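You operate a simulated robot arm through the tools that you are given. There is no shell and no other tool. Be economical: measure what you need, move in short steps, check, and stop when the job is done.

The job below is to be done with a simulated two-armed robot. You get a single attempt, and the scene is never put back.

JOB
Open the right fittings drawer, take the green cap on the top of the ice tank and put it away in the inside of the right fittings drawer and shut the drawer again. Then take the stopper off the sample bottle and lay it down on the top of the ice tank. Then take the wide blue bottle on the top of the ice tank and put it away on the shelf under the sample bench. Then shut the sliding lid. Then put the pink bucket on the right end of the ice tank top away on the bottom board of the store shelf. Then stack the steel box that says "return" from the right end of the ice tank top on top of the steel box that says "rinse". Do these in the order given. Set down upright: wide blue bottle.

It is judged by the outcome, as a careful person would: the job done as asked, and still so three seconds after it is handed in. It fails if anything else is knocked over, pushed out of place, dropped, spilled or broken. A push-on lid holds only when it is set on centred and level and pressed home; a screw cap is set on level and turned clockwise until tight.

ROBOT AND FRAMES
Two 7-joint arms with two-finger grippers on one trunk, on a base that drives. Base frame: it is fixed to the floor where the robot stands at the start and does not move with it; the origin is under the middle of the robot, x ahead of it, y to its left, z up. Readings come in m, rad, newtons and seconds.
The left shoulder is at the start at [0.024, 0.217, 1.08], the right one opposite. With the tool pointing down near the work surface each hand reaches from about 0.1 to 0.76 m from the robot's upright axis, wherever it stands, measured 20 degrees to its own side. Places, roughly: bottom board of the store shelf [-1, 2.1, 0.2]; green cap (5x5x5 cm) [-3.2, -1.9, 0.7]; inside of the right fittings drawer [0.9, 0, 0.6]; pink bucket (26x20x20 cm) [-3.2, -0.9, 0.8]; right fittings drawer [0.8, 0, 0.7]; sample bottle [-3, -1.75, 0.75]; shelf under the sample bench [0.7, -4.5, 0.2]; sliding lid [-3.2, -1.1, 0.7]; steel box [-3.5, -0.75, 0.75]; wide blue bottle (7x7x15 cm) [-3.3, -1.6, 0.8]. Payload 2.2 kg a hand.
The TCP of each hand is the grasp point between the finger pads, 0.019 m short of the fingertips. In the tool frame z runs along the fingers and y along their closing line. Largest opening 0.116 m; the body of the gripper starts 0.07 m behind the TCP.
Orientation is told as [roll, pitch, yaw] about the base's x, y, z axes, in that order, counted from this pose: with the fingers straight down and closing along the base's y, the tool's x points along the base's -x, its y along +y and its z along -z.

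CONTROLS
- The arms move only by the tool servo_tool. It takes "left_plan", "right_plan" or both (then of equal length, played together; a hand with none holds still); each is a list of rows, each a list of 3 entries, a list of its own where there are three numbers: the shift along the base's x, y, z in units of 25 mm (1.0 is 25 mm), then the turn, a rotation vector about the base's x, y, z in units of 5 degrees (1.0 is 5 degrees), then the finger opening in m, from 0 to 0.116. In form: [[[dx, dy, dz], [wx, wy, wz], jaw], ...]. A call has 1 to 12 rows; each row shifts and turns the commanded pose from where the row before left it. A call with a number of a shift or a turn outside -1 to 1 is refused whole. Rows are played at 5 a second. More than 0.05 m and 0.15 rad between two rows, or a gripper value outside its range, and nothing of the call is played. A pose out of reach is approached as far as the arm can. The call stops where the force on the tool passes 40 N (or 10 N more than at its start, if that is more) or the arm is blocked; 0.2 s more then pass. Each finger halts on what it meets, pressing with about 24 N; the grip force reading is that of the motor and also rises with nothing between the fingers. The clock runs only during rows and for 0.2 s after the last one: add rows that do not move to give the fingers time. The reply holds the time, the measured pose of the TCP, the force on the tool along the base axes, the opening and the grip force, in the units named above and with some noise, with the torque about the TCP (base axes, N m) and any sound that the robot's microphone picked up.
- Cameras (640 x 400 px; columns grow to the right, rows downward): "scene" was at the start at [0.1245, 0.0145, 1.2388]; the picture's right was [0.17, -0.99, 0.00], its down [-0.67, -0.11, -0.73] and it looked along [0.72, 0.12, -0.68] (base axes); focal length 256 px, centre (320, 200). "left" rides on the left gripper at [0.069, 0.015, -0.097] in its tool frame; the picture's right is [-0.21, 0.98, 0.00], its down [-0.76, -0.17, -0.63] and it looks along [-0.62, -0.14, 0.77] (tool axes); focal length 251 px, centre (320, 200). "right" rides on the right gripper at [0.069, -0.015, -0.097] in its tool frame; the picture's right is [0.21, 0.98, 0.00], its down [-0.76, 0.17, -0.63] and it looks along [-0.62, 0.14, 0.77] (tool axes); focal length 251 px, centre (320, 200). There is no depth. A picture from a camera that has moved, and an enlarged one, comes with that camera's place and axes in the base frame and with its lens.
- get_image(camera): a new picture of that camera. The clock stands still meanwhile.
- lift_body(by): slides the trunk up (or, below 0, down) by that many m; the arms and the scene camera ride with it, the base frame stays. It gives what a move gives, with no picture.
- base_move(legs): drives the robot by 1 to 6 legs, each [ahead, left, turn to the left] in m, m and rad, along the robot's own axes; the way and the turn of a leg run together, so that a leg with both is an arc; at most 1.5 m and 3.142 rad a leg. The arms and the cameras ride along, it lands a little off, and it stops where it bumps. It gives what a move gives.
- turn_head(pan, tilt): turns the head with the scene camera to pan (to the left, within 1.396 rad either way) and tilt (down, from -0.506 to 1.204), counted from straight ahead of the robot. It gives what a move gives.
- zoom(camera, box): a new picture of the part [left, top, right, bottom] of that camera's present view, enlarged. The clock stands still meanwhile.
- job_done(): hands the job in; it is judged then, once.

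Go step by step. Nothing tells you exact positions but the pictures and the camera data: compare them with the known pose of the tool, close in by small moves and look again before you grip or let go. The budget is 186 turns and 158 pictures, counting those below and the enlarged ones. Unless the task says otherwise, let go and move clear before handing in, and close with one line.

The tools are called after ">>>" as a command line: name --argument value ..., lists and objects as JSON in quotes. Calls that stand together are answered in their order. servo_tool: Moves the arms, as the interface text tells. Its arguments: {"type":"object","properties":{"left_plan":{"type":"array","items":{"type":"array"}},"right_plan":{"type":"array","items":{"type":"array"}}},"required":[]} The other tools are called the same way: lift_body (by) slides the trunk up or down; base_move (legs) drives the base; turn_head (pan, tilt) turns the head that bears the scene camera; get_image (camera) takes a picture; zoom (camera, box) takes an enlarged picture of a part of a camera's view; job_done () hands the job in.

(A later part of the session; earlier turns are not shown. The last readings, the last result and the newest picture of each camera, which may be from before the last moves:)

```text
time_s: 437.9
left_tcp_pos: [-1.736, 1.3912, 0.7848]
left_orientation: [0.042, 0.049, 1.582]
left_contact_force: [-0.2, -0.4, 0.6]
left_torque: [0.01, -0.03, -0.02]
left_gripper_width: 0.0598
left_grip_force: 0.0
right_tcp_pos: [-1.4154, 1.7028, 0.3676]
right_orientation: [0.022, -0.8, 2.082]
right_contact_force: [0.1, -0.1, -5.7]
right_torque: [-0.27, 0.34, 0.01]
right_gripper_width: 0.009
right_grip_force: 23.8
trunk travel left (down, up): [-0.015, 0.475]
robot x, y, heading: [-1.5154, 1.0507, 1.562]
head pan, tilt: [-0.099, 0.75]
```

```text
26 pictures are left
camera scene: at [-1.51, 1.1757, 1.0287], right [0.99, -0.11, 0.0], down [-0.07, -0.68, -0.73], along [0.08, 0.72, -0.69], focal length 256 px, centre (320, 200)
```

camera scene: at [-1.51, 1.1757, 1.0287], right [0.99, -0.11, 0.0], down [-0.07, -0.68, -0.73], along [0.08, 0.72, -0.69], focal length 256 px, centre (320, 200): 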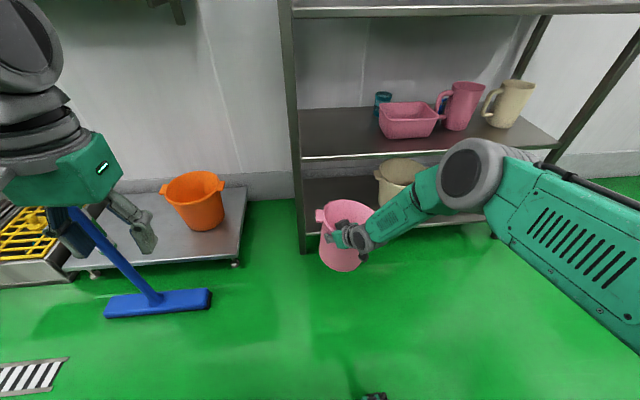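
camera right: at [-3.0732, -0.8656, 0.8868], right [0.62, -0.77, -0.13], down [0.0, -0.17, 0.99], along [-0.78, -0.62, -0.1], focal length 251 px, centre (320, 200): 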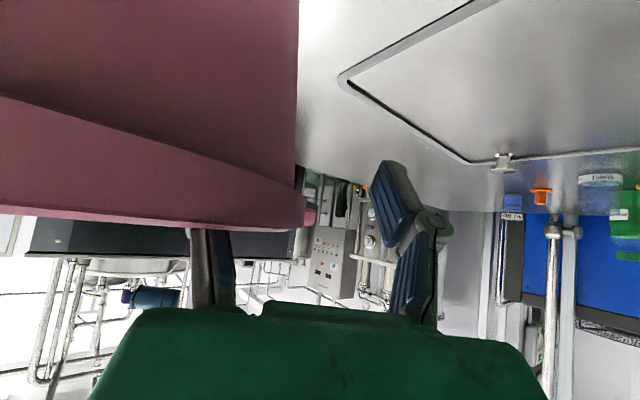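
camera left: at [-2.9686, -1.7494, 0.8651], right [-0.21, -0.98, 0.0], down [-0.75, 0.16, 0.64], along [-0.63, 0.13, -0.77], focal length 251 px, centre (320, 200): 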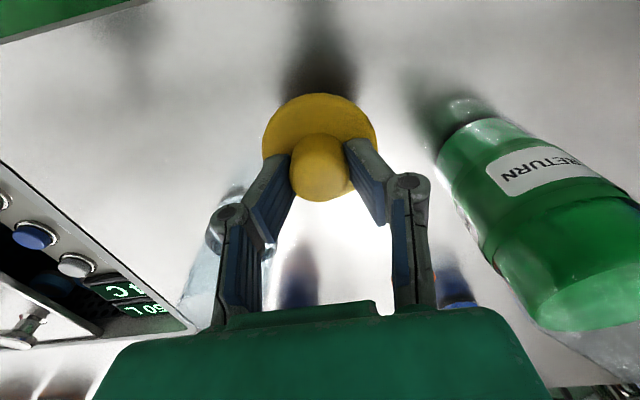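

The path is clear, with about 3 cm between the ear and the left post. I'll extend the arm 8 cm, then drive in slowly.

>>> servo_tool --right_plan '[[[0.1, 0.4, 0], [0, 0, 0], 0.0], [[0.1, 0.7, 0], [0, 0, 0], 0.0], [[0.1, 0.8, 0], [0, 0, 0], 0.0], [[0.1, 0.7, 0], [0, 0, 0], 0.0], [[0, 0.4, 0], [0, 0, 0], 0.0], [[0, 0, 0], [0, 0, 0], 0.0]]'

>>> base_move --legs '[[0.1, 0, 0.005]]'

>>> zoom --camera "scene" --box '[240, 60, 560, 260]'

```text
time_s: 439.3
left_tcp_pos: [-1.7352, 1.3921, 0.7846]
left_orientation: [0.041, 0.051, 1.581]
left_contact_force: [-0.5, 0.7, 0.0]
left_torque: [-0.02, -0.02, 0.03]
left_gripper_width: 0.0599
left_grip_force: 0.1
right_tcp_pos: [-1.4038, 1.777, 0.3658]
right_orientation: [0.023, -0.8, 2.08]
right_contact_force: [0.3, 0.3, -4.9]
right_torque: [-0.28, 0.31, 0.02]
right_gripper_width: 0.0092
right_grip_force: 23.9
trunk travel left (down, up): [-0.015, 0.475]
robot x, y, heading: [-1.5159, 1.053, 1.56]
head pan, tilt: [-0.099, 0.75]
```

```text
time_s: 440.4
left_tcp_pos: [-1.7367, 1.4906, 0.7839]
left_orientation: [0.041, 0.05, 1.588]
left_contact_force: [0.0, 0.7, -0.3]
left_torque: [0.0, 0.02, 0.0]
left_gripper_width: 0.06
left_grip_force: 0.0
right_tcp_pos: [-1.4082, 1.8788, 0.3644]
right_orientation: [0.024, -0.8, 2.088]
right_contact_force: [0.1, 0.4, -6.9]
right_torque: [-0.28, 0.32, 0.0]
right_gripper_width: 0.0093
right_grip_force: 23.9
trunk travel left (down, up): [-0.015, 0.475]
robot x, y, heading: [-1.5175, 1.1512, 1.571]
head pan, tilt: [-0.099, 0.75]
```

```text
2.00 times, centred on (400, 160) of scene
camera zoom: at [-1.5103, 1.2766, 1.0284], right [0.99, -0.1, 0.0], down [-0.07, -0.68, -0.73], along [0.07, 0.72, -0.69], focal length 512 px, centre (160, 280)
```

zoom: 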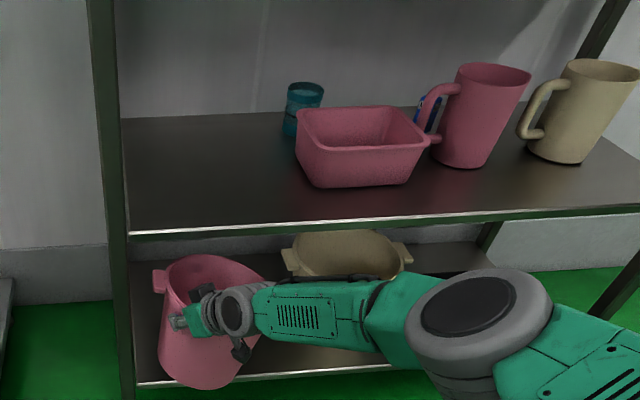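

>>> base_move --legs '[[0.058, 0, 0]]'

>>> zoom --camera "scene" --box '[260, 140, 460, 265]'

```text
time_s: 441.4
left_tcp_pos: [-1.7364, 1.5465, 0.783]
left_orientation: [0.043, 0.057, 1.587]
left_contact_force: [0.4, 0.0, 0.5]
left_torque: [-0.03, 0.01, 0.02]
left_gripper_width: 0.0598
left_grip_force: 0.0
right_tcp_pos: [-1.4085, 1.9363, 0.3652]
right_orientation: [0.026, -0.8, 2.09]
right_contact_force: [1.3, 0.0, -6.4]
right_torque: [-0.27, 0.37, -0.01]
right_gripper_width: 0.0091
right_grip_force: 24.5
trunk travel left (down, up): [-0.015, 0.475]
robot x, y, heading: [-1.5206, 1.2117, 1.569]
head pan, tilt: [-0.099, 0.75]
```

```text
3.20 times, centred on (360, 202) of scene
camera zoom: at [-1.5098, 1.3344, 1.0284], right [0.99, -0.1, 0.0], down [-0.07, -0.68, -0.73], along [0.07, 0.72, -0.69], focal length 820 px, centre (192, 192)
```

zoom: 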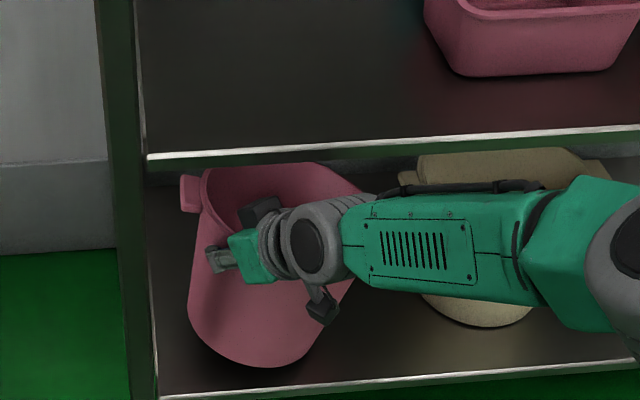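

The bucket is over the board. I'll lower it in small steps.

>>> servo_tool --right_plan '[[[0, 0, -0.4], [0, 0, 0], 0.0], [[0, 0, -0.4], [0, 0, 0], 0.0], [[0, 0, 0], [0, 0, 0], 0.0]]'

>>> servo_tool --right_plan '[[[0, 0, -0.3], [0, 0, 0], 0.0], [[0, 0, 0], [0, 0, 0], 0.0]]'

>>> servo_tool --right_plan '[[[0, 0, -0.3], [0, 0, 0], 0.0], [[0, 0, 0], [0, 0, 0], 0.0]]'

```text
time_s: 442.2
left_tcp_pos: [-1.7361, 1.5417, 0.7809]
left_orientation: [0.043, 0.063, 1.585]
left_contact_force: [0.6, 0.0, -0.1]
left_torque: [0.0, -0.02, 0.01]
left_gripper_width: 0.0602
left_grip_force: 0.0
right_tcp_pos: [-1.4072, 1.9364, 0.3479]
right_orientation: [0.022, -0.805, 2.088]
right_contact_force: [-0.2, -0.6, -4.0]
right_torque: [-0.19, 0.23, 0.04]
right_gripper_width: 0.008
right_grip_force: 24.2
trunk travel left (down, up): [-0.015, 0.475]
robot x, y, heading: [-1.5167, 1.2064, 1.564]
head pan, tilt: [-0.099, 0.75]
```

```text
time_s: 442.8
left_tcp_pos: [-1.7373, 1.5412, 0.7818]
left_orientation: [0.04, 0.06, 1.587]
left_contact_force: [-1.0, 0.0, 0.7]
left_torque: [0.0, -0.01, -0.01]
left_gripper_width: 0.0596
left_grip_force: 0.2
right_tcp_pos: [-1.4082, 1.9369, 0.3433]
right_orientation: [0.021, -0.806, 2.094]
right_contact_force: [-2.4, -1.4, 1.7]
right_torque: [0.12, -0.08, 0.08]
right_gripper_width: 0.0078
right_grip_force: 23.6
trunk travel left (down, up): [-0.015, 0.475]
robot x, y, heading: [-1.5186, 1.2101, 1.574]
head pan, tilt: [-0.099, 0.75]
```

```text
time_s: 443.4
left_tcp_pos: [-1.7371, 1.5418, 0.7821]
left_orientation: [0.04, 0.062, 1.587]
left_contact_force: [-0.2, -0.4, -1.2]
left_torque: [0.02, -0.02, -0.02]
left_gripper_width: 0.0599
left_grip_force: 0.1
right_tcp_pos: [-1.4087, 1.9359, 0.3418]
right_orientation: [0.018, -0.805, 2.091]
right_contact_force: [-2.1, 0.1, 1.8]
right_torque: [0.2, -0.1, 0.14]
right_gripper_width: 0.0078
right_grip_force: 24.0
right hand out of reach, approached as far as the arm can: row 1
trunk travel left (down, up): [-0.015, 0.475]
robot x, y, heading: [-1.5187, 1.2069, 1.571]
head pan, tilt: [-0.099, 0.75]
```

The bucket rests on the board. I'll ease down a hair, open the fingers, and withdraw up and back.

>>> lift_body --by -0.004

>>> servo_tool --right_plan '[[[0, 0, 0], [0, 0, 0], 0.02], [[0, 0, 0], [0, 0, 0], 0.04], [[0, 0, 0], [0, 0, 0], 0.055], [[0, 0, 0], [0, 0, 0], 0.055]]'

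>>> zoom --camera "scene" --box '[260, 140, 460, 265]'

```text
time_s: 443.9
left_tcp_pos: [-1.7369, 1.5423, 0.7778]
left_orientation: [0.041, 0.061, 1.586]
left_contact_force: [-0.1, -0.5, -0.1]
left_torque: [0.01, 0.02, 0.03]
left_gripper_width: 0.0598
left_grip_force: 0.0
right_tcp_pos: [-1.4066, 1.9365, 0.3362]
right_orientation: [0.021, -0.803, 2.091]
right_contact_force: [-0.4, 0.3, -1.7]
right_torque: [0.07, -0.02, 0.14]
right_gripper_width: 0.0078
right_grip_force: 23.9
trunk travel left (down, up): [-0.011, 0.479]
robot x, y, heading: [-1.5153, 1.2069, 1.568]
head pan, tilt: [-0.099, 0.75]
```

```text
time_s: 444.9
left_tcp_pos: [-1.7368, 1.5418, 0.7769]
left_orientation: [0.041, 0.059, 1.586]
left_contact_force: [0.3, 0.7, -0.1]
left_torque: [0.0, 0.0, 0.0]
left_gripper_width: 0.0597
left_grip_force: 0.1
right_tcp_pos: [-1.4077, 1.9366, 0.3374]
right_orientation: [0.02, -0.805, 2.091]
right_contact_force: [0.3, 0.1, 0.9]
right_torque: [0.03, -0.01, 0.03]
right_gripper_width: 0.0548
right_grip_force: 0.1
trunk travel left (down, up): [-0.011, 0.479]
robot x, y, heading: [-1.5176, 1.2067, 1.567]
head pan, tilt: [-0.099, 0.75]
```

```text
3.20 times, centred on (360, 202) of scene
camera zoom: at [-1.5102, 1.3325, 1.0248], right [0.99, -0.1, 0.0], down [-0.07, -0.68, -0.73], along [0.07, 0.72, -0.68], focal length 820 px, centre (192, 192)
```

zoom: 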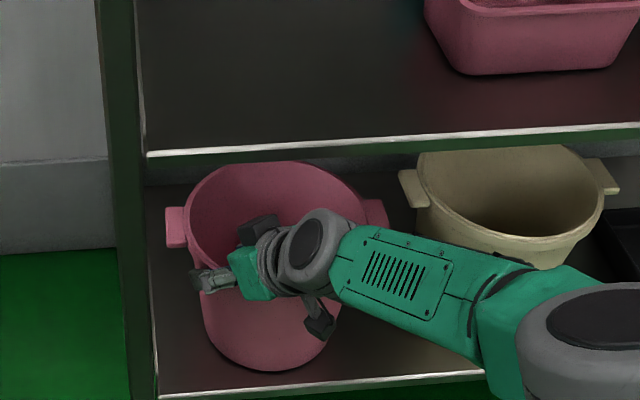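

The bucket stands upright on the bottom board. I'll withdraw along the fingers and then back out.

>>> servo_tool --right_plan '[[[0.2, -0.36, 0.43], [0, 0, 0], 0.055], [[0.41, -0.73, 0.86], [0, 0, 0], 0.055], [[0.3, -0.8, 0.6], [0, 0, 0], 0.055], [[0.2, -1, 0], [0, 0, 0], 0.055]]'

>>> base_move --legs '[[-0.35, 0, 0]]'

>>> get_image --camera "scene"

```text
time_s: 445.9
left_tcp_pos: [-1.7374, 1.5428, 0.7772]
left_orientation: [0.038, 0.063, 1.586]
left_contact_force: [-0.3, -1.1, 0.1]
left_torque: [0.01, -0.02, 0.01]
left_gripper_width: 0.0598
left_grip_force: 0.0
right_tcp_pos: [-1.3785, 1.8612, 0.3859]
right_orientation: [0.022, -0.807, 2.089]
right_contact_force: [0.3, 0.1, -0.7]
right_torque: [0.02, 0.01, 0.0]
right_gripper_width: 0.0548
right_grip_force: 0.0
trunk travel left (down, up): [-0.011, 0.479]
robot x, y, heading: [-1.5208, 1.2101, 1.568]
head pan, tilt: [-0.099, 0.75]
```

```text
time_s: 448.2
left_tcp_pos: [-1.738, 1.1881, 0.778]
left_orientation: [0.041, 0.062, 1.587]
left_contact_force: [0.3, 0.0, -0.3]
left_torque: [0.0, 0.02, 0.01]
left_gripper_width: 0.0601
left_grip_force: 0.1
right_tcp_pos: [-1.3802, 1.51, 0.385]
right_orientation: [0.02, -0.807, 2.091]
right_contact_force: [-0.4, -0.4, 0.2]
right_torque: [-0.01, 0.03, -0.02]
right_gripper_width: 0.0548
right_grip_force: 0.1
trunk travel left (down, up): [-0.011, 0.479]
robot x, y, heading: [-1.5172, 0.8496, 1.572]
head pan, tilt: [-0.099, 0.75]
```

```text
22 pictures are left
camera scene: at [-1.5107, 0.9796, 1.0249], right [0.99, -0.1, 0.0], down [-0.07, -0.68, -0.73], along [0.07, 0.73, -0.68], focal length 256 px, centre (320, 200)
```

scene: 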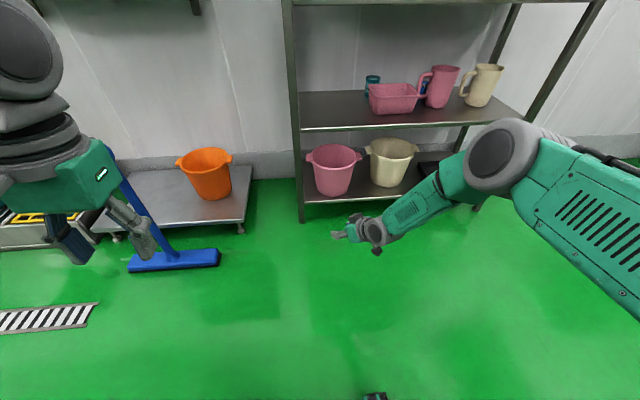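

The bucket is away properly. I'll reset the right hand to fingers-down, raise the trunk, and drive to where I can see the tank's right end, since the boxes sit at the far back corner.

>>> servo_tool --right_plan '[[[0, -0.3, 0.5], [-0.88, -0.53, 0], 0.06], [[0, -0.3, 0.5], [-0.88, -0.53, 0], 0.06], [[0, -0.3, 0.5], [-0.88, -0.53, 0], 0.06], [[0, -0.3, 0.5], [-0.88, -0.53, 0], 0.06], [[0, -0.3, 0.5], [-0.88, -0.53, 0], 0.06], [[0, 0, 0.5], [-0.88, -0.53, 0], 0.06], [[0, 0, 0.5], [-0.88, -0.53, 0], 0.06], [[0, 0, 0.5], [-0.88, -0.53, 0], 0.06], [[0, 0, 0.5], [-0.88, -0.53, 0], 0.06], [[0, 0, 0.5], [0, 0, -1], 0.06], [[0, 0, 0.5], [0, 0, -1], 0.06], [[0, 0, 0.5], [0, 0, -1], 0.06]]'

>>> lift_body --by 0.214

>>> servo_tool --right_plan '[[[0, 0, 1], [0, 0, -1], 0.06], [[0, 0, 1], [0, 0, -1], 0.06], [[0, 0, 1], [0, 0, -0.95], 0.06], [[0, 0, 1], [0, 0, 0], 0.06], [[0, 0, 1], [0, 0, 0], 0.06], [[0, 0, 1], [0, 0, 0], 0.06], [[0, 0, 1], [0, 0, 0], 0.06], [[0, 0, 1], [0, 0, 0], 0.06], [[0, 0, 1], [0, 0, 0], 0.06]]'

>>> base_move --legs '[[0, 0, 1.96], [0.9, 0, 0]]'

>>> turn_head --pan 0.15 --tilt 0.45

>>> get_image --camera "scene"

```text
time_s: 450.8
left_tcp_pos: [-1.7388, 1.1864, 0.7747]
left_orientation: [0.04, 0.067, 1.588]
left_contact_force: [-0.2, -0.3, -0.1]
left_torque: [0.03, 0.01, -0.02]
left_gripper_width: 0.0601
left_grip_force: 0.0
right_tcp_pos: [-1.3799, 1.4702, 0.5362]
right_orientation: [0.005, 0.0, 1.839]
right_contact_force: [0.1, 0.1, -0.6]
right_torque: [0.01, 0.02, 0.0]
right_gripper_width: 0.0604
right_grip_force: 0.1
trunk travel left (down, up): [-0.011, 0.479]
robot x, y, heading: [-1.5167, 0.8577, 1.567]
head pan, tilt: [-0.099, 0.75]
```

```text
time_s: 453.1
left_tcp_pos: [-1.7377, 1.1867, 0.9885]
left_orientation: [0.039, 0.067, 1.586]
left_contact_force: [0.2, 0.2, 0.5]
left_torque: [0.02, 0.01, 0.0]
left_gripper_width: 0.0599
left_grip_force: 0.0
right_tcp_pos: [-1.3793, 1.4707, 0.7486]
right_orientation: [0.003, 0.0, 1.838]
right_contact_force: [-0.2, -0.7, 0.9]
right_torque: [-0.01, 0.02, 0.02]
right_gripper_width: 0.06
right_grip_force: 0.1
trunk travel left (down, up): [-0.225, 0.265]
robot x, y, heading: [-1.5183, 0.8544, 1.571]
head pan, tilt: [-0.099, 0.75]
```

```text
time_s: 455.1
left_tcp_pos: [-1.7377, 1.1858, 0.9888]
left_orientation: [0.04, 0.068, 1.59]
left_contact_force: [0.4, 0.0, -0.5]
left_torque: [-0.01, -0.02, -0.01]
left_gripper_width: 0.0599
left_grip_force: 0.0
right_tcp_pos: [-1.3806, 1.4706, 0.9748]
right_orientation: [0.003, -0.002, 1.58]
right_contact_force: [-0.6, 1.3, -0.8]
right_torque: [-0.02, -0.03, -0.03]
right_gripper_width: 0.0601
right_grip_force: 0.1
trunk travel left (down, up): [-0.225, 0.265]
robot x, y, heading: [-1.5189, 0.8594, 1.568]
head pan, tilt: [-0.099, 0.75]
```

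```text
time_s: 464.5
left_tcp_pos: [-2.5758, 0.177, 0.9897]
left_orientation: [0.041, 0.069, -2.728]
left_contact_force: [-1.0, 0.3, -0.2]
left_torque: [-0.01, -0.03, 0.0]
left_gripper_width: 0.06
left_grip_force: 0.0
right_tcp_pos: [-2.9761, 0.3979, 0.9743]
right_orientation: [0.004, -0.001, -2.734]
right_contact_force: [-1.0, -1.3, 0.3]
right_torque: [0.0, 0.01, 0.06]
right_gripper_width: 0.06
right_grip_force: 0.1
trunk travel left (down, up): [-0.225, 0.265]
robot x, y, heading: [-2.3548, 0.5124, -2.745]
head pan, tilt: [-0.099, 0.75]
```

```text
time_s: 465.3
left_tcp_pos: [-2.5732, 0.179, 0.9886]
left_orientation: [0.04, 0.073, -2.729]
left_contact_force: [-1.2, -0.2, 0.7]
left_torque: [0.03, 0.0, -0.01]
left_gripper_width: 0.06
left_grip_force: 0.1
right_tcp_pos: [-2.9742, 0.4001, 0.9758]
right_orientation: [0.001, -0.003, -2.735]
right_contact_force: [-0.4, 0.2, 0.3]
right_torque: [0.02, 0.03, 0.0]
right_gripper_width: 0.0601
right_grip_force: 0.1
trunk travel left (down, up): [-0.225, 0.265]
robot x, y, heading: [-2.3559, 0.5086, -2.747]
head pan, tilt: [0.15, 0.45]
```

```text
21 pictures are left
camera scene: at [-2.4746, 0.4437, 1.2651], right [-0.52, 0.86, 0.0], down [0.38, 0.23, -0.9], along [-0.77, -0.47, -0.44], focal length 256 px, centre (320, 200)
```

scene: 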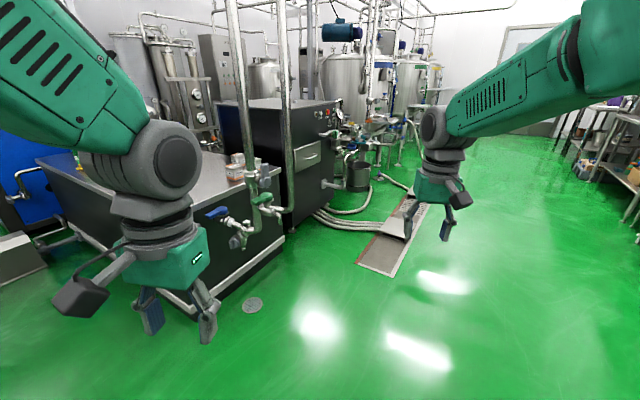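

The pipes and cabinet rule out reaching the boxes from the side or behind. I'll reach from the front with the robot turned so its left shoulder leads and the left hand points toward -x, pitched 60°. I'll pose the left arm here in free space first.

>>> servo_tool --left_plan '[[[0.1, -0.5, 0], [-0.83, 0.84, 0.82], 0.1], [[0.2, -0.9, 0], [-0.83, 0.84, 0.82], 0.1], [[0.2, -1, 0], [-0.83, 0.84, 0.82], 0.1], [[0.2, -1, 0], [-0.83, 0.84, 0.82], 0.1], [[0.2, -1, 0], [-0.83, 0.84, 0.82], 0.1], [[0.2, -1, 0], [-0.83, 0.84, 0.82], 0.1], [[0.2, -1, 0], [-0.83, 0.84, 0.82], 0.1], [[0.2, -1, 0], [-0.83, 0.84, 0.82], 0.1], [[0.2, -1, 0], [-0.83, 0.84, 0.82], 0.1], [[0.2, -1, 0], [-0.83, 0.84, 0.82], 0.1], [[0.2, -1, 0], [-0.83, 0.84, 0.82], 0.1]]'

>>> servo_tool --left_plan '[[[0.2, -1, -0.3], [0, 0, 0], 0.1], [[0.2, -1, -0.5], [0, 0, 0], 0.1], [[0.2, -1, -0.5], [0, 0, 0], 0.1], [[0.2, -1, -0.5], [0, 0, 0], 0.1], [[0.2, -1, -0.3], [0, 0, 0], 0.1], [[0.2, -1, 0], [0, 0, 0], 0.1], [[0, 0, 0], [0, 0, 0], 0.1]]'

```text
time_s: 467.7
left_tcp_pos: [-2.5516, -0.0955, 1.0001]
left_orientation: [-0.089, -1.03, -1.775]
left_contact_force: [0.4, -0.3, 0.0]
left_torque: [0.01, -0.01, -0.05]
left_gripper_width: 0.0998
left_grip_force: 0.0
left hand out of reach, approached as far as the arm can: row 5, 6, 7, 8, 9
right_tcp_pos: [-2.9746, 0.3992, 0.976]
right_orientation: [0.002, 0.0, -2.734]
right_contact_force: [0.1, 0.4, -0.2]
right_torque: [-0.02, 0.0, -0.01]
right_gripper_width: 0.06
right_grip_force: 0.2
trunk travel left (down, up): [-0.225, 0.265]
robot x, y, heading: [-2.3579, 0.5067, -2.75]
head pan, tilt: [0.15, 0.45]
```

```text
time_s: 469.3
left_tcp_pos: [-2.5213, -0.2445, 0.9463]
left_orientation: [-0.086, -1.031, -1.779]
left_contact_force: [0.2, -0.2, 0.3]
left_torque: [0.01, 0.0, 0.0]
left_gripper_width: 0.1
left_grip_force: 0.1
right_tcp_pos: [-2.9736, 0.398, 0.9759]
right_orientation: [0.004, -0.004, -2.736]
right_contact_force: [-0.5, 0.6, -0.2]
right_torque: [0.0, 0.01, -0.01]
right_gripper_width: 0.06
right_grip_force: 0.0
trunk travel left (down, up): [-0.225, 0.265]
robot x, y, heading: [-2.3523, 0.5075, -2.748]
head pan, tilt: [0.15, 0.45]
```

The pose works. I'll turn so the hand points to -x, circle around clear of the pipes, and come in over the tank's right end.

>>> base_move --legs '[[0, 0, -1.365], [-1.286, 0.333, 0], [0.3, 0.44, 0]]'

>>> servo_tool --left_plan '[[[0, 0, 0], [0, 0, 0], 0.1], [[0, 0, 0], [0, 0, 0], 0.1], [[0, 0, 0], [0, 0, 0], 0.1], [[0, 0, 0], [0, 0, 0], 0.1], [[0, 0, 0], [0, 0, 0], 0.1], [[0, 0, 0], [0, 0, 0], 0.1], [[0, 0, 0], [0, 0, 0], 0.1], [[0, 0, 0], [0, 0, 0], 0.1], [[0, 0, 0], [0, 0, 0], 0.1], [[0, 0, 0], [0, 0, 0], 0.1], [[0, 0, 0], [0, 0, 0], 0.1], [[0, 0, 0], [0, 0, 0], 0.1]]'

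>>> get_image --camera "left"

```text
time_s: 482.0
left_tcp_pos: [-3.2425, -0.7064, 0.9488]
left_orientation: [-0.081, -1.033, 3.113]
left_contact_force: [-0.7, -0.6, -1.0]
left_torque: [-0.02, 0.03, 0.01]
left_gripper_width: 0.0999
left_grip_force: 0.1
right_tcp_pos: [-2.6935, -0.1421, 0.9753]
right_orientation: [0.008, -0.003, 2.159]
right_contact_force: [-0.3, 0.4, 0.2]
right_torque: [0.0, -0.02, -0.02]
right_gripper_width: 0.0602
right_grip_force: 0.0
trunk travel left (down, up): [-0.225, 0.265]
robot x, y, heading: [-2.4782, -0.732, 2.144]
head pan, tilt: [0.15, 0.45]
```

```text
time_s: 484.6
left_tcp_pos: [-3.2448, -0.7102, 0.9475]
left_orientation: [-0.091, -1.032, 3.121]
left_contact_force: [-0.2, -0.7, 0.2]
left_torque: [-0.02, 0.03, 0.0]
left_gripper_width: 0.0999
left_grip_force: 0.0
right_tcp_pos: [-2.695, -0.1457, 0.9787]
right_orientation: [0.003, -0.006, 2.16]
right_contact_force: [-0.1, 0.5, -0.3]
right_torque: [0.02, 0.0, -0.03]
right_gripper_width: 0.0602
right_grip_force: 0.0
trunk travel left (down, up): [-0.225, 0.265]
robot x, y, heading: [-2.4749, -0.7349, 2.148]
head pan, tilt: [0.15, 0.45]
```

```text
20 pictures are left
camera left: at [-3.1281, -0.7375, 0.9365], right [-0.21, -0.97, 0.14], down [0.17, 0.1, 0.98], along [-0.96, 0.23, 0.14], focal length 251 px, centre (320, 200)
```

left: 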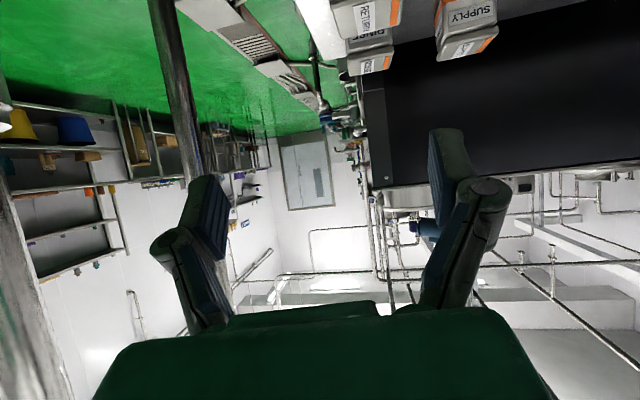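

I need a better fix on the boxes, so I'll look with the head camera.

>>> turn_head --pan 1.0 --tilt 0.45

>>> get_image --camera "scene"

```text
time_s: 485.8
left_tcp_pos: [-3.2451, -0.7109, 0.9476]
left_orientation: [-0.091, -1.031, 3.123]
left_contact_force: [0.6, -0.5, 0.1]
left_torque: [-0.03, 0.01, 0.01]
left_gripper_width: 0.1001
left_grip_force: 0.1
right_tcp_pos: [-2.6951, -0.1469, 0.9779]
right_orientation: [0.003, -0.007, 2.158]
right_contact_force: [-0.5, 0.2, 0.2]
right_torque: [0.0, 0.01, 0.0]
right_gripper_width: 0.06
right_grip_force: 0.0
trunk travel left (down, up): [-0.225, 0.265]
robot x, y, heading: [-2.476, -0.7325, 2.147]
head pan, tilt: [1.0, 0.45]
```

```text
19 pictures are left
camera scene: at [-2.595, -0.6993, 1.2651], right [-0.01, 1.0, 0.0], down [0.44, 0.0, -0.9], along [-0.9, -0.01, -0.44], focal length 256 px, centre (320, 200)
```

scene: 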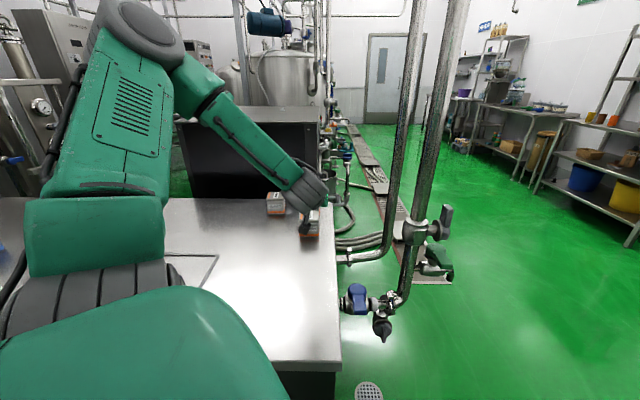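

>>> zoom --camera "scene" --box '[250, 180, 350, 250]'

```text
5.71 times, centred on (300, 215) of scene
camera zoom: at [-2.595, -0.6993, 1.2651], right [-0.01, 1.0, 0.0], down [0.44, 0.0, -0.9], along [-0.9, -0.01, -0.44], focal length 1464 px, centre (434, 114)
```

zoom: 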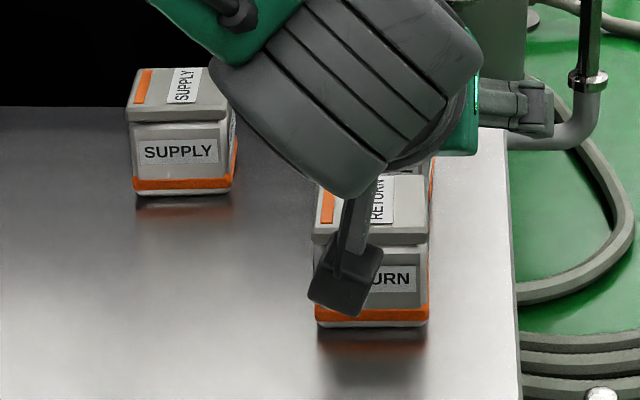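

The RETURN box centre is at about (-3.468, -0.751), 7.5 cm wide and about 6.7 cm high; RINSE is behind it at about (-3.66, -0.748). I'll move in closer, level the hand and lower the trunk.

>>> base_move --legs '[[0.113, 0.064, 0]]'

>>> servo_tool --left_plan '[[[0, 0, 0], [-0.5, 0, 0.1], 0.1], [[0, 0, 0], [-0.5, 0, 0.1], 0.1], [[0, 0, 0], [0, 0, 0], 0.1], [[0, 0, 0], [0, 0, 0], 0.1], [[0, 0, 0], [0, 0, 0], 0.1], [[0, 0, 0], [0, 0, 0], 0.1], [[0, 0, 0], [0, 0, 0], 0.1], [[0, 0, 0], [0, 0, 0], 0.1], [[0, 0, 0], [0, 0, 0], 0.1], [[0, 0, 0], [0, 0, 0], 0.1]]'

>>> lift_body --by -0.1

```text
time_s: 487.1
left_tcp_pos: [-3.3449, -0.6391, 0.957]
left_orientation: [-0.074, -1.045, 3.103]
left_contact_force: [-0.7, -0.4, -0.9]
left_torque: [-0.02, 0.01, 0.0]
left_gripper_width: 0.0998
left_grip_force: 0.0
right_tcp_pos: [-2.7923, -0.0766, 0.9748]
right_orientation: [0.018, -0.005, 2.157]
right_contact_force: [0.2, 0.3, 0.1]
right_torque: [-0.05, -0.02, 0.0]
right_gripper_width: 0.0598
right_grip_force: 0.0
trunk travel left (down, up): [-0.225, 0.265]
robot x, y, heading: [-2.5854, -0.6738, 2.147]
head pan, tilt: [1.0, 0.45]
```

```text
time_s: 489.3
left_tcp_pos: [-3.3529, -0.6493, 0.9489]
left_orientation: [0.076, -1.027, 2.994]
left_contact_force: [-0.5, -0.4, 0.1]
left_torque: [-0.02, -0.01, 0.03]
left_gripper_width: 0.1001
left_grip_force: 0.0
right_tcp_pos: [-2.8019, -0.0852, 0.9799]
right_orientation: [0.004, -0.009, 2.156]
right_contact_force: [0.1, -0.3, -0.3]
right_torque: [0.01, 0.0, 0.01]
right_gripper_width: 0.0602
right_grip_force: 0.0
trunk travel left (down, up): [-0.225, 0.265]
robot x, y, heading: [-2.5864, -0.6724, 2.145]
head pan, tilt: [1.0, 0.45]
```

```text
time_s: 490.6
left_tcp_pos: [-3.357, -0.6519, 0.8457]
left_orientation: [0.071, -1.025, 2.996]
left_contact_force: [-0.9, -0.7, -0.3]
left_torque: [0.02, -0.06, -0.05]
left_gripper_width: 0.1003
left_grip_force: 0.0
right_tcp_pos: [-2.8046, -0.0882, 0.881]
right_orientation: [0.0, -0.008, 2.156]
right_contact_force: [-0.7, -0.1, -0.4]
right_torque: [0.03, 0.0, -0.01]
right_gripper_width: 0.0599
right_grip_force: 0.1
trunk travel left (down, up): [-0.125, 0.365]
robot x, y, heading: [-2.5866, -0.6701, 2.148]
head pan, tilt: [1.0, 0.45]
```

No bump, good. I'll square the hand to -x and move to the pre-grasp in front of the RETURN box.

>>> servo_tool --left_plan '[[[0, -0.4, 0], [0.14, 0, 0.33], 0.1], [[0, -0.8, 0], [0.14, 0, 0.32], 0.1], [[0, -0.9, 0], [0.14, 0, 0.32], 0.1], [[0, -0.9, -0.3], [0, 0, 0], 0.1], [[0, -0.7, -0.6], [0, 0, 0], 0.1], [[0, -0.3, -0.6], [0, 0, 0], 0.1], [[0, 0, -0.4], [0, 0, 0], 0.1], [[0, 0, 0], [0, 0, 0], 0.1], [[0, 0, 0], [0, 0, 0], 0.1]]'

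>>> get_image --camera "left"

```text
time_s: 492.6
left_tcp_pos: [-3.3541, -0.7493, 0.8011]
left_orientation: [0.006, -1.029, 3.135]
left_contact_force: [-0.8, -0.1, -0.1]
left_torque: [0.0, 0.0, 0.0]
left_gripper_width: 0.0999
left_grip_force: 0.0
right_tcp_pos: [-2.8021, -0.0851, 0.8797]
right_orientation: [0.005, -0.009, 2.155]
right_contact_force: [0.0, 0.0, 0.3]
right_torque: [0.0, 0.02, -0.01]
right_gripper_width: 0.0598
right_grip_force: 0.1
trunk travel left (down, up): [-0.125, 0.365]
robot x, y, heading: [-2.5841, -0.6734, 2.149]
head pan, tilt: [1.0, 0.45]
```

```text
17 pictures are left
camera left: at [-3.2356, -0.7654, 0.7917], right [-0.11, -0.98, 0.19], down [0.15, 0.17, 0.97], along [-0.98, 0.14, 0.13], focal length 251 px, centre (320, 200)
```

left: 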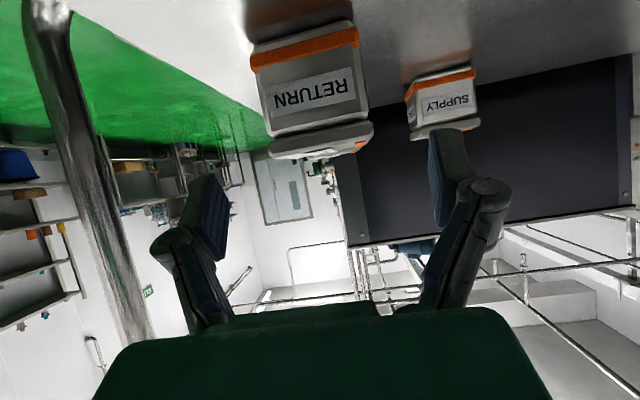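

The box is centred between the fingers. I'll advance around it.

>>> servo_tool --left_plan '[[[-0.5, 0, -0.3], [0, 0, 0], 0.1], [[-0.9, 0, -0.55], [0, 0, 0], 0.1], [[-0.9, 0.04, -0.55], [0, 0, 0], 0.1], [[-0.9, 0, -0.5], [0, 0, 0], 0.1], [[-0.55, 0, -0.3], [0, 0, 0], 0.1], [[0, 0, 0], [0, 0, 0], 0.1]]'

>>> get_image --camera "left"

```text
time_s: 494.0
left_tcp_pos: [-3.4482, -0.7488, 0.7451]
left_orientation: [0.005, -1.031, 3.136]
left_contact_force: [0.4, 0.7, 0.6]
left_torque: [0.01, 0.04, -0.01]
left_gripper_width: 0.1
left_grip_force: 0.0
right_tcp_pos: [-2.8016, -0.0857, 0.8788]
right_orientation: [0.004, -0.007, 2.155]
right_contact_force: [0.3, -1.2, 0.1]
right_torque: [-0.03, 0.03, 0.02]
right_gripper_width: 0.0599
right_grip_force: 0.0
trunk travel left (down, up): [-0.125, 0.365]
robot x, y, heading: [-2.586, -0.67, 2.149]
head pan, tilt: [1.0, 0.45]
```

```text
16 pictures are left
camera left: at [-3.3293, -0.7638, 0.7351], right [-0.11, -0.98, 0.19], down [0.15, 0.17, 0.97], along [-0.98, 0.14, 0.13], focal length 251 px, centre (320, 200)
```

left: 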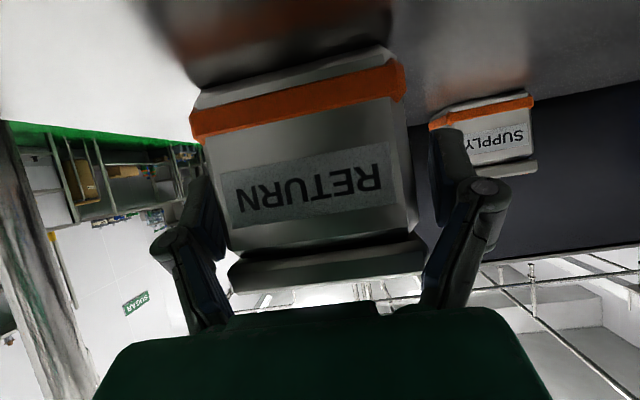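

>>> servo_tool --left_plan '[[[0, 0, 0], [0, 0, 0], 0.09], [[0, 0, 0], [0, 0, 0], 0.08], [[0, 0, 0], [0, 0, 0], 0.07], [[0, 0, 0], [0, 0, 0], 0.06], [[0, 0, 0], [0, 0, 0], 0.06]]'

>>> servo_tool --left_plan '[[[0, 0, 0], [0, 0, 0], 0.04], [[0, 0, 0.3], [0, 0, 0], 0.04], [[0, 0, 0.5], [0, 0, 0], 0.04], [[0, 0, 0], [0, 0, 0], 0.04]]'

>>> get_image --camera "left"

```text
time_s: 495.2
left_tcp_pos: [-3.4485, -0.7477, 0.7439]
left_orientation: [0.005, -1.031, 3.139]
left_contact_force: [0.5, 1.0, -0.1]
left_torque: [-0.13, 0.04, 0.06]
left_gripper_width: 0.0814
left_grip_force: 24.1
right_tcp_pos: [-2.8013, -0.086, 0.8803]
right_orientation: [0.004, -0.009, 2.155]
right_contact_force: [-0.5, -0.8, -0.3]
right_torque: [0.01, 0.0, -0.01]
right_gripper_width: 0.0599
right_grip_force: 0.1
trunk travel left (down, up): [-0.125, 0.365]
robot x, y, heading: [-2.5838, -0.6697, 2.146]
head pan, tilt: [1.0, 0.45]
```

```text
time_s: 496.2
left_tcp_pos: [-3.4478, -0.7469, 0.7659]
left_orientation: [0.006, -1.029, 3.136]
left_contact_force: [-0.3, 0.2, -4.2]
left_torque: [-0.01, -0.07, -0.02]
left_gripper_width: 0.0814
left_grip_force: 23.6
right_tcp_pos: [-2.8032, -0.0856, 0.8797]
right_orientation: [0.001, -0.008, 2.156]
right_contact_force: [0.3, 0.2, -0.4]
right_torque: [0.0, 0.0, 0.03]
right_gripper_width: 0.06
right_grip_force: 0.1
trunk travel left (down, up): [-0.125, 0.365]
robot x, y, heading: [-2.584, -0.6722, 2.147]
head pan, tilt: [1.0, 0.45]
```

```text
15 pictures are left
camera left: at [-3.33, -0.7632, 0.7555], right [-0.11, -0.98, 0.19], down [0.15, 0.17, 0.97], along [-0.98, 0.14, 0.13], focal length 251 px, centre (320, 200)
```

left: 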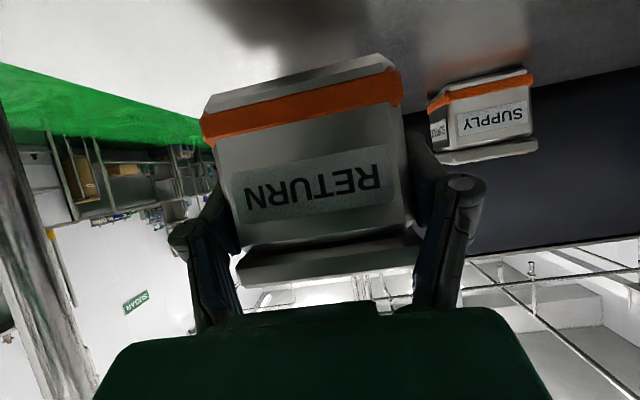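

The box is held (4.2 N). I'll lift it above the RINSE box height and look.

>>> servo_tool --left_plan '[[[0, 0, 0.5], [0, 0, 0], 0.04], [[0, 0, 0.8], [0, 0, 0], 0.04], [[0, 0, 0.9], [0, 0, 0], 0.04], [[0, 0, 0.9], [0, 0, 0], 0.04], [[0, 0, 0.5], [0, 0, 0], 0.04], [[0, 0, 0], [0, 0, 0], 0.04], [[0, 0, 0], [0, 0, 0], 0.04]]'

>>> zoom --camera "scene" --box '[240, 130, 360, 220]'

```text
time_s: 497.8
left_tcp_pos: [-3.4488, -0.7491, 0.856]
left_orientation: [0.003, -1.029, 3.139]
left_contact_force: [0.4, -0.4, -3.6]
left_torque: [0.01, -0.06, 0.01]
left_gripper_width: 0.0814
left_grip_force: 23.9
right_tcp_pos: [-2.8026, -0.0854, 0.8784]
right_orientation: [0.002, -0.009, 2.154]
right_contact_force: [-0.8, 0.3, 0.6]
right_torque: [0.0, 0.0, 0.01]
right_gripper_width: 0.0598
right_grip_force: 0.0
trunk travel left (down, up): [-0.125, 0.365]
robot x, y, heading: [-2.586, -0.6681, 2.147]
head pan, tilt: [1.0, 0.45]
```

```text
4.44 times, centred on (300, 175) of scene
camera zoom: at [-2.7057, -0.6383, 1.165], right [0.0, 1.0, 0.0], down [0.44, 0.0, -0.9], along [-0.9, 0.0, -0.44], focal length 1139 px, centre (409, 311)
```

zoom: 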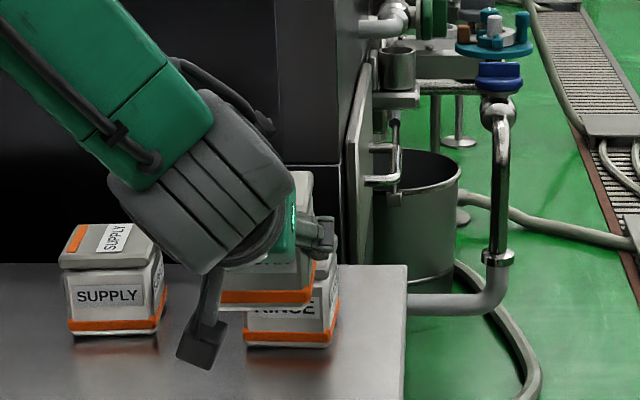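

RINSE's front bottom edge is at x≈-3.589, centre y≈-0.742, so the stacking TCP is about (-3.6125, -0.742). I'll move over it at the current height.

>>> servo_tool --left_plan '[[[-0.4, 0.05, 0], [0, 0, 0], 0.04], [[-0.8, 0.05, 0], [0, 0, 0], 0.04], [[-0.9, 0.05, 0], [0, 0, 0], 0.04], [[-0.9, 0.05, 0], [0, 0, 0], 0.04], [[-0.9, 0.04, 0], [0, 0, 0], 0.04], [[-0.9, 0.04, 0], [0, 0, 0], 0.04], [[-0.9, 0, 0], [0, 0, 0], 0.04], [[-0.6, 0, 0], [0, 0, 0], 0.04], [[-0.25, 0, 0], [0, 0, 0], 0.04], [[0, 0, 0], [0, 0, 0], 0.04], [[0, 0, 0], [0, 0, 0], 0.04]]'

>>> zoom --camera "scene" --box '[240, 130, 360, 220]'

```text
time_s: 500.2
left_tcp_pos: [-3.6125, -0.7413, 0.8546]
left_orientation: [0.005, -1.027, 3.138]
left_contact_force: [-0.2, -0.5, -2.5]
left_torque: [0.03, -0.03, 0.0]
left_gripper_width: 0.0813
left_grip_force: 23.8
right_tcp_pos: [-2.802, -0.0859, 0.8806]
right_orientation: [0.003, -0.01, 2.154]
right_contact_force: [-0.1, -0.6, 0.5]
right_torque: [0.03, 0.01, 0.03]
right_gripper_width: 0.06
right_grip_force: 0.1
trunk travel left (down, up): [-0.125, 0.365]
robot x, y, heading: [-2.5879, -0.6697, 2.143]
head pan, tilt: [1.0, 0.45]
```

```text
4.44 times, centred on (300, 175) of scene
camera zoom: at [-2.7068, -0.6383, 1.1649], right [0.0, 1.0, 0.0], down [0.44, 0.0, -0.9], along [-0.9, 0.0, -0.44], focal length 1139 px, centre (409, 311)
```

zoom: 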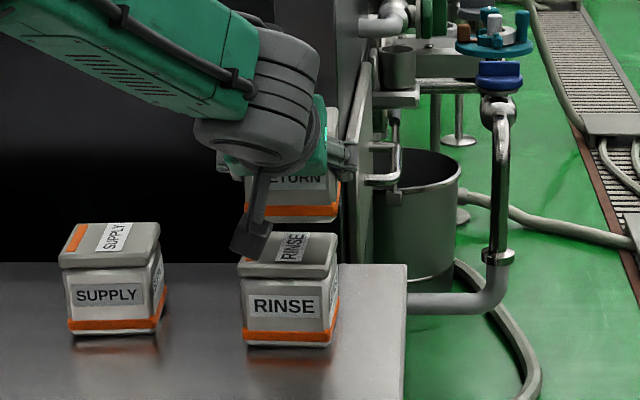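

RETURN hovers over RINSE. I'll take one tight view to check alignment.

>>> zoom --camera "scene" --box '[275, 160, 325, 212]'

```text
7.69 times, centred on (300, 186) of scene
camera zoom: at [-2.7068, -0.6383, 1.1649], right [0.0, 1.0, 0.0], down [0.44, 0.0, -0.9], along [-0.9, 0.0, -0.44], focal length 1971 px, centre (474, 308)
```

zoom: 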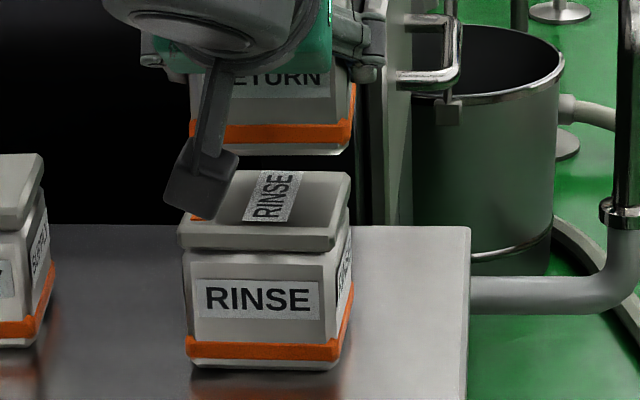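

RETURN is about 7 mm too far back and 4 mm to the right. I'll correct and lower to contact.

>>> servo_tool --left_plan '[[[0.28, -0.14, 0], [0, 0, 0], 0.04], [[0, 0, 0], [0, 0, 0], 0.04], [[0, 0, -0.5], [0, 0, 0], 0.04], [[0, 0, -0.3], [0, 0, 0], 0.04], [[0, 0, 0], [0, 0, 0], 0.04]]'

>>> servo_tool --left_plan '[[[0, 0, -0.2], [0, 0, 0], 0.04], [[0, 0, 0], [0, 0, 0], 0.04]]'

>>> servo_tool --left_plan '[[[0, 0, -0.15], [0, 0, 0], 0.04], [[0, 0, 0], [0, 0, 0], 0.04]]'

>>> servo_tool --left_plan '[[[0, 0, -0.15], [0, 0, 0], 0.04], [[0, 0, 0], [0, 0, 0], 0.04]]'

```text
time_s: 501.4
left_tcp_pos: [-3.6049, -0.7473, 0.8364]
left_orientation: [0.004, -1.029, 3.135]
left_contact_force: [0.6, 0.0, -2.7]
left_torque: [0.0, -0.03, 0.0]
left_gripper_width: 0.0788
left_grip_force: 24.1
right_tcp_pos: [-2.8014, -0.0849, 0.8792]
right_orientation: [0.003, -0.009, 2.154]
right_contact_force: [-0.7, -0.3, 0.5]
right_torque: [-0.01, 0.01, 0.05]
right_gripper_width: 0.0601
right_grip_force: 0.1
trunk travel left (down, up): [-0.125, 0.365]
robot x, y, heading: [-2.5859, -0.6724, 2.142]
head pan, tilt: [1.0, 0.45]
```

```text
time_s: 502.0
left_tcp_pos: [-3.6057, -0.7457, 0.8299]
left_orientation: [0.003, -1.027, 3.138]
left_contact_force: [-0.7, 0.6, -3.1]
left_torque: [0.02, -0.04, 0.0]
left_gripper_width: 0.0788
left_grip_force: 24.5
right_tcp_pos: [-2.8014, -0.0847, 0.8783]
right_orientation: [0.004, -0.009, 2.154]
right_contact_force: [0.0, 0.2, -0.3]
right_torque: [-0.02, 0.03, -0.01]
right_gripper_width: 0.0601
right_grip_force: 0.0
trunk travel left (down, up): [-0.125, 0.365]
robot x, y, heading: [-2.5867, -0.6729, 2.142]
head pan, tilt: [1.0, 0.45]
```

```text
time_s: 502.6
left_tcp_pos: [-3.6055, -0.7457, 0.826]
left_orientation: [0.004, -1.03, 3.135]
left_contact_force: [-0.2, 0.1, -3.9]
left_torque: [0.02, -0.04, 0.01]
left_gripper_width: 0.0788
left_grip_force: 24.1
right_tcp_pos: [-2.8029, -0.0856, 0.8802]
right_orientation: [0.003, -0.009, 2.155]
right_contact_force: [-1.3, 0.4, -0.8]
right_torque: [-0.02, -0.01, 0.01]
right_gripper_width: 0.06
right_grip_force: 0.0
trunk travel left (down, up): [-0.125, 0.365]
robot x, y, heading: [-2.5852, -0.6721, 2.145]
head pan, tilt: [1.0, 0.45]
```

```text
time_s: 503.2
left_tcp_pos: [-3.6059, -0.7446, 0.8244]
left_orientation: [0.004, -1.032, 3.139]
left_contact_force: [-2.0, 1.7, 4.0]
left_torque: [0.26, 0.34, 0.05]
left_gripper_width: 0.0788
left_grip_force: 23.8
right_tcp_pos: [-2.8015, -0.0858, 0.8789]
right_orientation: [0.005, -0.008, 2.154]
right_contact_force: [0.4, 0.8, 0.2]
right_torque: [-0.02, 0.0, 0.01]
right_gripper_width: 0.0602
right_grip_force: 0.0
trunk travel left (down, up): [-0.125, 0.365]
robot x, y, heading: [-2.5844, -0.6699, 2.147]
head pan, tilt: [1.0, 0.45]
```

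Contact was made at TCP z=0.824. The grip width changed slightly, so I'll check alignment before letting go.

>>> zoom --camera "scene" --box '[275, 160, 325, 212]'

```text
7.69 times, centred on (300, 186) of scene
camera zoom: at [-2.7054, -0.6383, 1.1651], right [0.0, 1.0, 0.0], down [0.44, 0.0, -0.9], along [-0.9, 0.0, -0.44], focal length 1971 px, centre (474, 308)
```

zoom: 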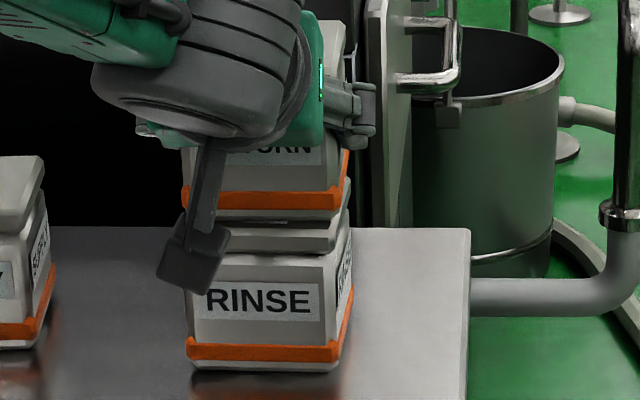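

RETURN sits squarely on RINSE. I'll open and withdraw along the fingers.

>>> servo_tool --left_plan '[[[0, 0, -0.05], [0, 0, 0], 0.07], [[0, 0, 0], [0, 0, 0], 0.085], [[0, 0, 0], [0, 0, 0], 0.1], [[0, 0, 0], [0, 0, 0], 0.108], [[0.4, 0, 0.2], [0, 0, 0], 0.108], [[0.8, 0, 0.45], [0, 0, 0], 0.108], [[0.9, 0, 0.5], [0, 0, 0], 0.108], [[0.9, 0, 0.5], [0, 0, 0], 0.108], [[0.9, 0, 0.5], [0, 0, 0], 0.108], [[0.9, 0, 0.5], [0, 0, 0], 0.108]]'

>>> zoom --camera "scene" --box '[240, 130, 360, 220]'

```text
time_s: 505.4
left_tcp_pos: [-3.4818, -0.7447, 0.891]
left_orientation: [0.006, -1.03, 3.135]
left_contact_force: [0.1, -0.2, 0.0]
left_torque: [-0.01, 0.01, 0.0]
left_gripper_width: 0.1079
left_grip_force: 0.1
right_tcp_pos: [-2.8016, -0.0848, 0.8797]
right_orientation: [0.004, -0.009, 2.155]
right_contact_force: [0.5, -0.9, 0.1]
right_torque: [0.02, 0.01, -0.01]
right_gripper_width: 0.0602
right_grip_force: 0.1
trunk travel left (down, up): [-0.125, 0.365]
robot x, y, heading: [-2.589, -0.6704, 2.15]
head pan, tilt: [1.0, 0.45]
```

```text
4.44 times, centred on (300, 175) of scene
camera zoom: at [-2.7032, -0.6374, 1.1653], right [0.0, 1.0, 0.0], down [0.44, 0.0, -0.9], along [-0.9, 0.0, -0.44], focal length 1139 px, centre (409, 311)
```

zoom: 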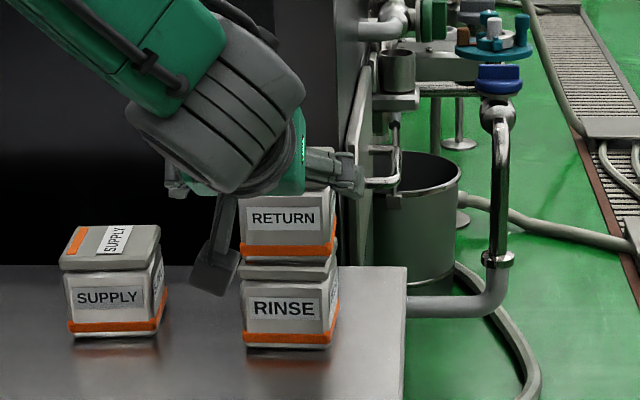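

RETURN is stacked on RINSE. I'll raise and drive clear, then take a final look over the tank.

>>> lift_body --by 0.12

>>> base_move --legs '[[-0.38, -0.58, 0], [0, 0, 0.99]]'

>>> turn_head --pan 0.3 --tilt 0.4

>>> get_image --camera "scene"

```text
time_s: 506.9
left_tcp_pos: [-3.4836, -0.7437, 1.0082]
left_orientation: [0.004, -1.028, 3.137]
left_contact_force: [-0.9, 0.3, 0.4]
left_torque: [-0.03, 0.0, 0.0]
left_gripper_width: 0.1079
left_grip_force: 0.0
right_tcp_pos: [-2.8028, -0.0863, 0.9999]
right_orientation: [0.003, -0.008, 2.157]
right_contact_force: [0.8, 0.0, 0.3]
right_torque: [-0.03, 0.01, -0.01]
right_gripper_width: 0.06
right_grip_force: 0.0
trunk travel left (down, up): [-0.245, 0.245]
robot x, y, heading: [-2.5876, -0.6685, 2.143]
head pan, tilt: [1.0, 0.45]
```

```text
time_s: 513.3
left_tcp_pos: [-2.3196, -1.4576, 1.0046]
left_orientation: [0.001, -1.023, -2.156]
left_contact_force: [0.2, -0.9, 0.2]
left_torque: [0.03, 0.01, 0.0]
left_gripper_width: 0.1078
left_grip_force: 0.0
right_tcp_pos: [-2.491, -0.5248, 1.0001]
right_orientation: [-0.001, -0.008, 3.143]
right_contact_force: [0.5, -0.3, 0.1]
right_torque: [0.04, 0.04, -0.01]
right_gripper_width: 0.0599
right_grip_force: 0.0
trunk travel left (down, up): [-0.245, 0.245]
robot x, y, heading: [-1.8814, -0.6653, 3.127]
head pan, tilt: [1.0, 0.45]
```

```text
time_s: 514.3
left_tcp_pos: [-2.3156, -1.446, 1.0138]
left_orientation: [0.006, -1.036, -2.161]
left_contact_force: [0.1, -0.4, -0.4]
left_torque: [-0.05, 0.01, 0.0]
left_gripper_width: 0.1082
left_grip_force: 0.1
right_tcp_pos: [-2.4896, -0.5145, 1.0011]
right_orientation: [0.009, -0.012, 3.144]
right_contact_force: [-0.3, 0.7, 0.0]
right_torque: [0.01, 0.02, -0.02]
right_gripper_width: 0.0601
right_grip_force: 0.1
trunk travel left (down, up): [-0.245, 0.245]
robot x, y, heading: [-1.8831, -0.6656, 3.127]
head pan, tilt: [0.3, 0.4]
```

```text
9 pictures are left
camera scene: at [-2.0177, -0.6926, 1.2898], right [-0.29, 0.96, 0.0], down [0.38, 0.11, -0.92], along [-0.88, -0.26, -0.39], focal length 256 px, centre (320, 200)
```

scene: 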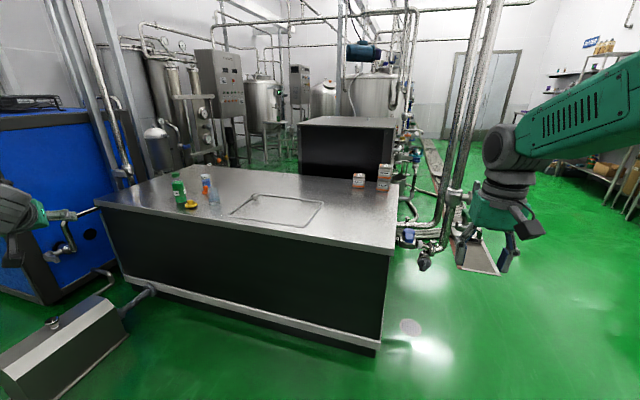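

>>> zoom --camera "scene" --box '[150, 155, 400, 245]'

```text
2.56 times, centred on (275, 200) of scene
camera zoom: at [-2.0177, -0.6926, 1.2898], right [-0.29, 0.96, 0.0], down [0.38, 0.11, -0.92], along [-0.88, -0.26, -0.39], focal length 656 px, centre (435, 200)
```

zoom: 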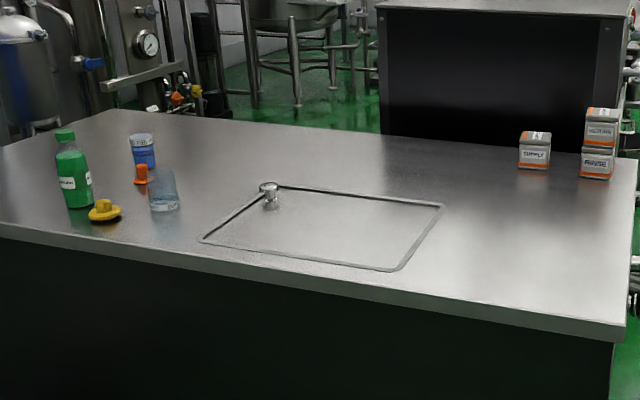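

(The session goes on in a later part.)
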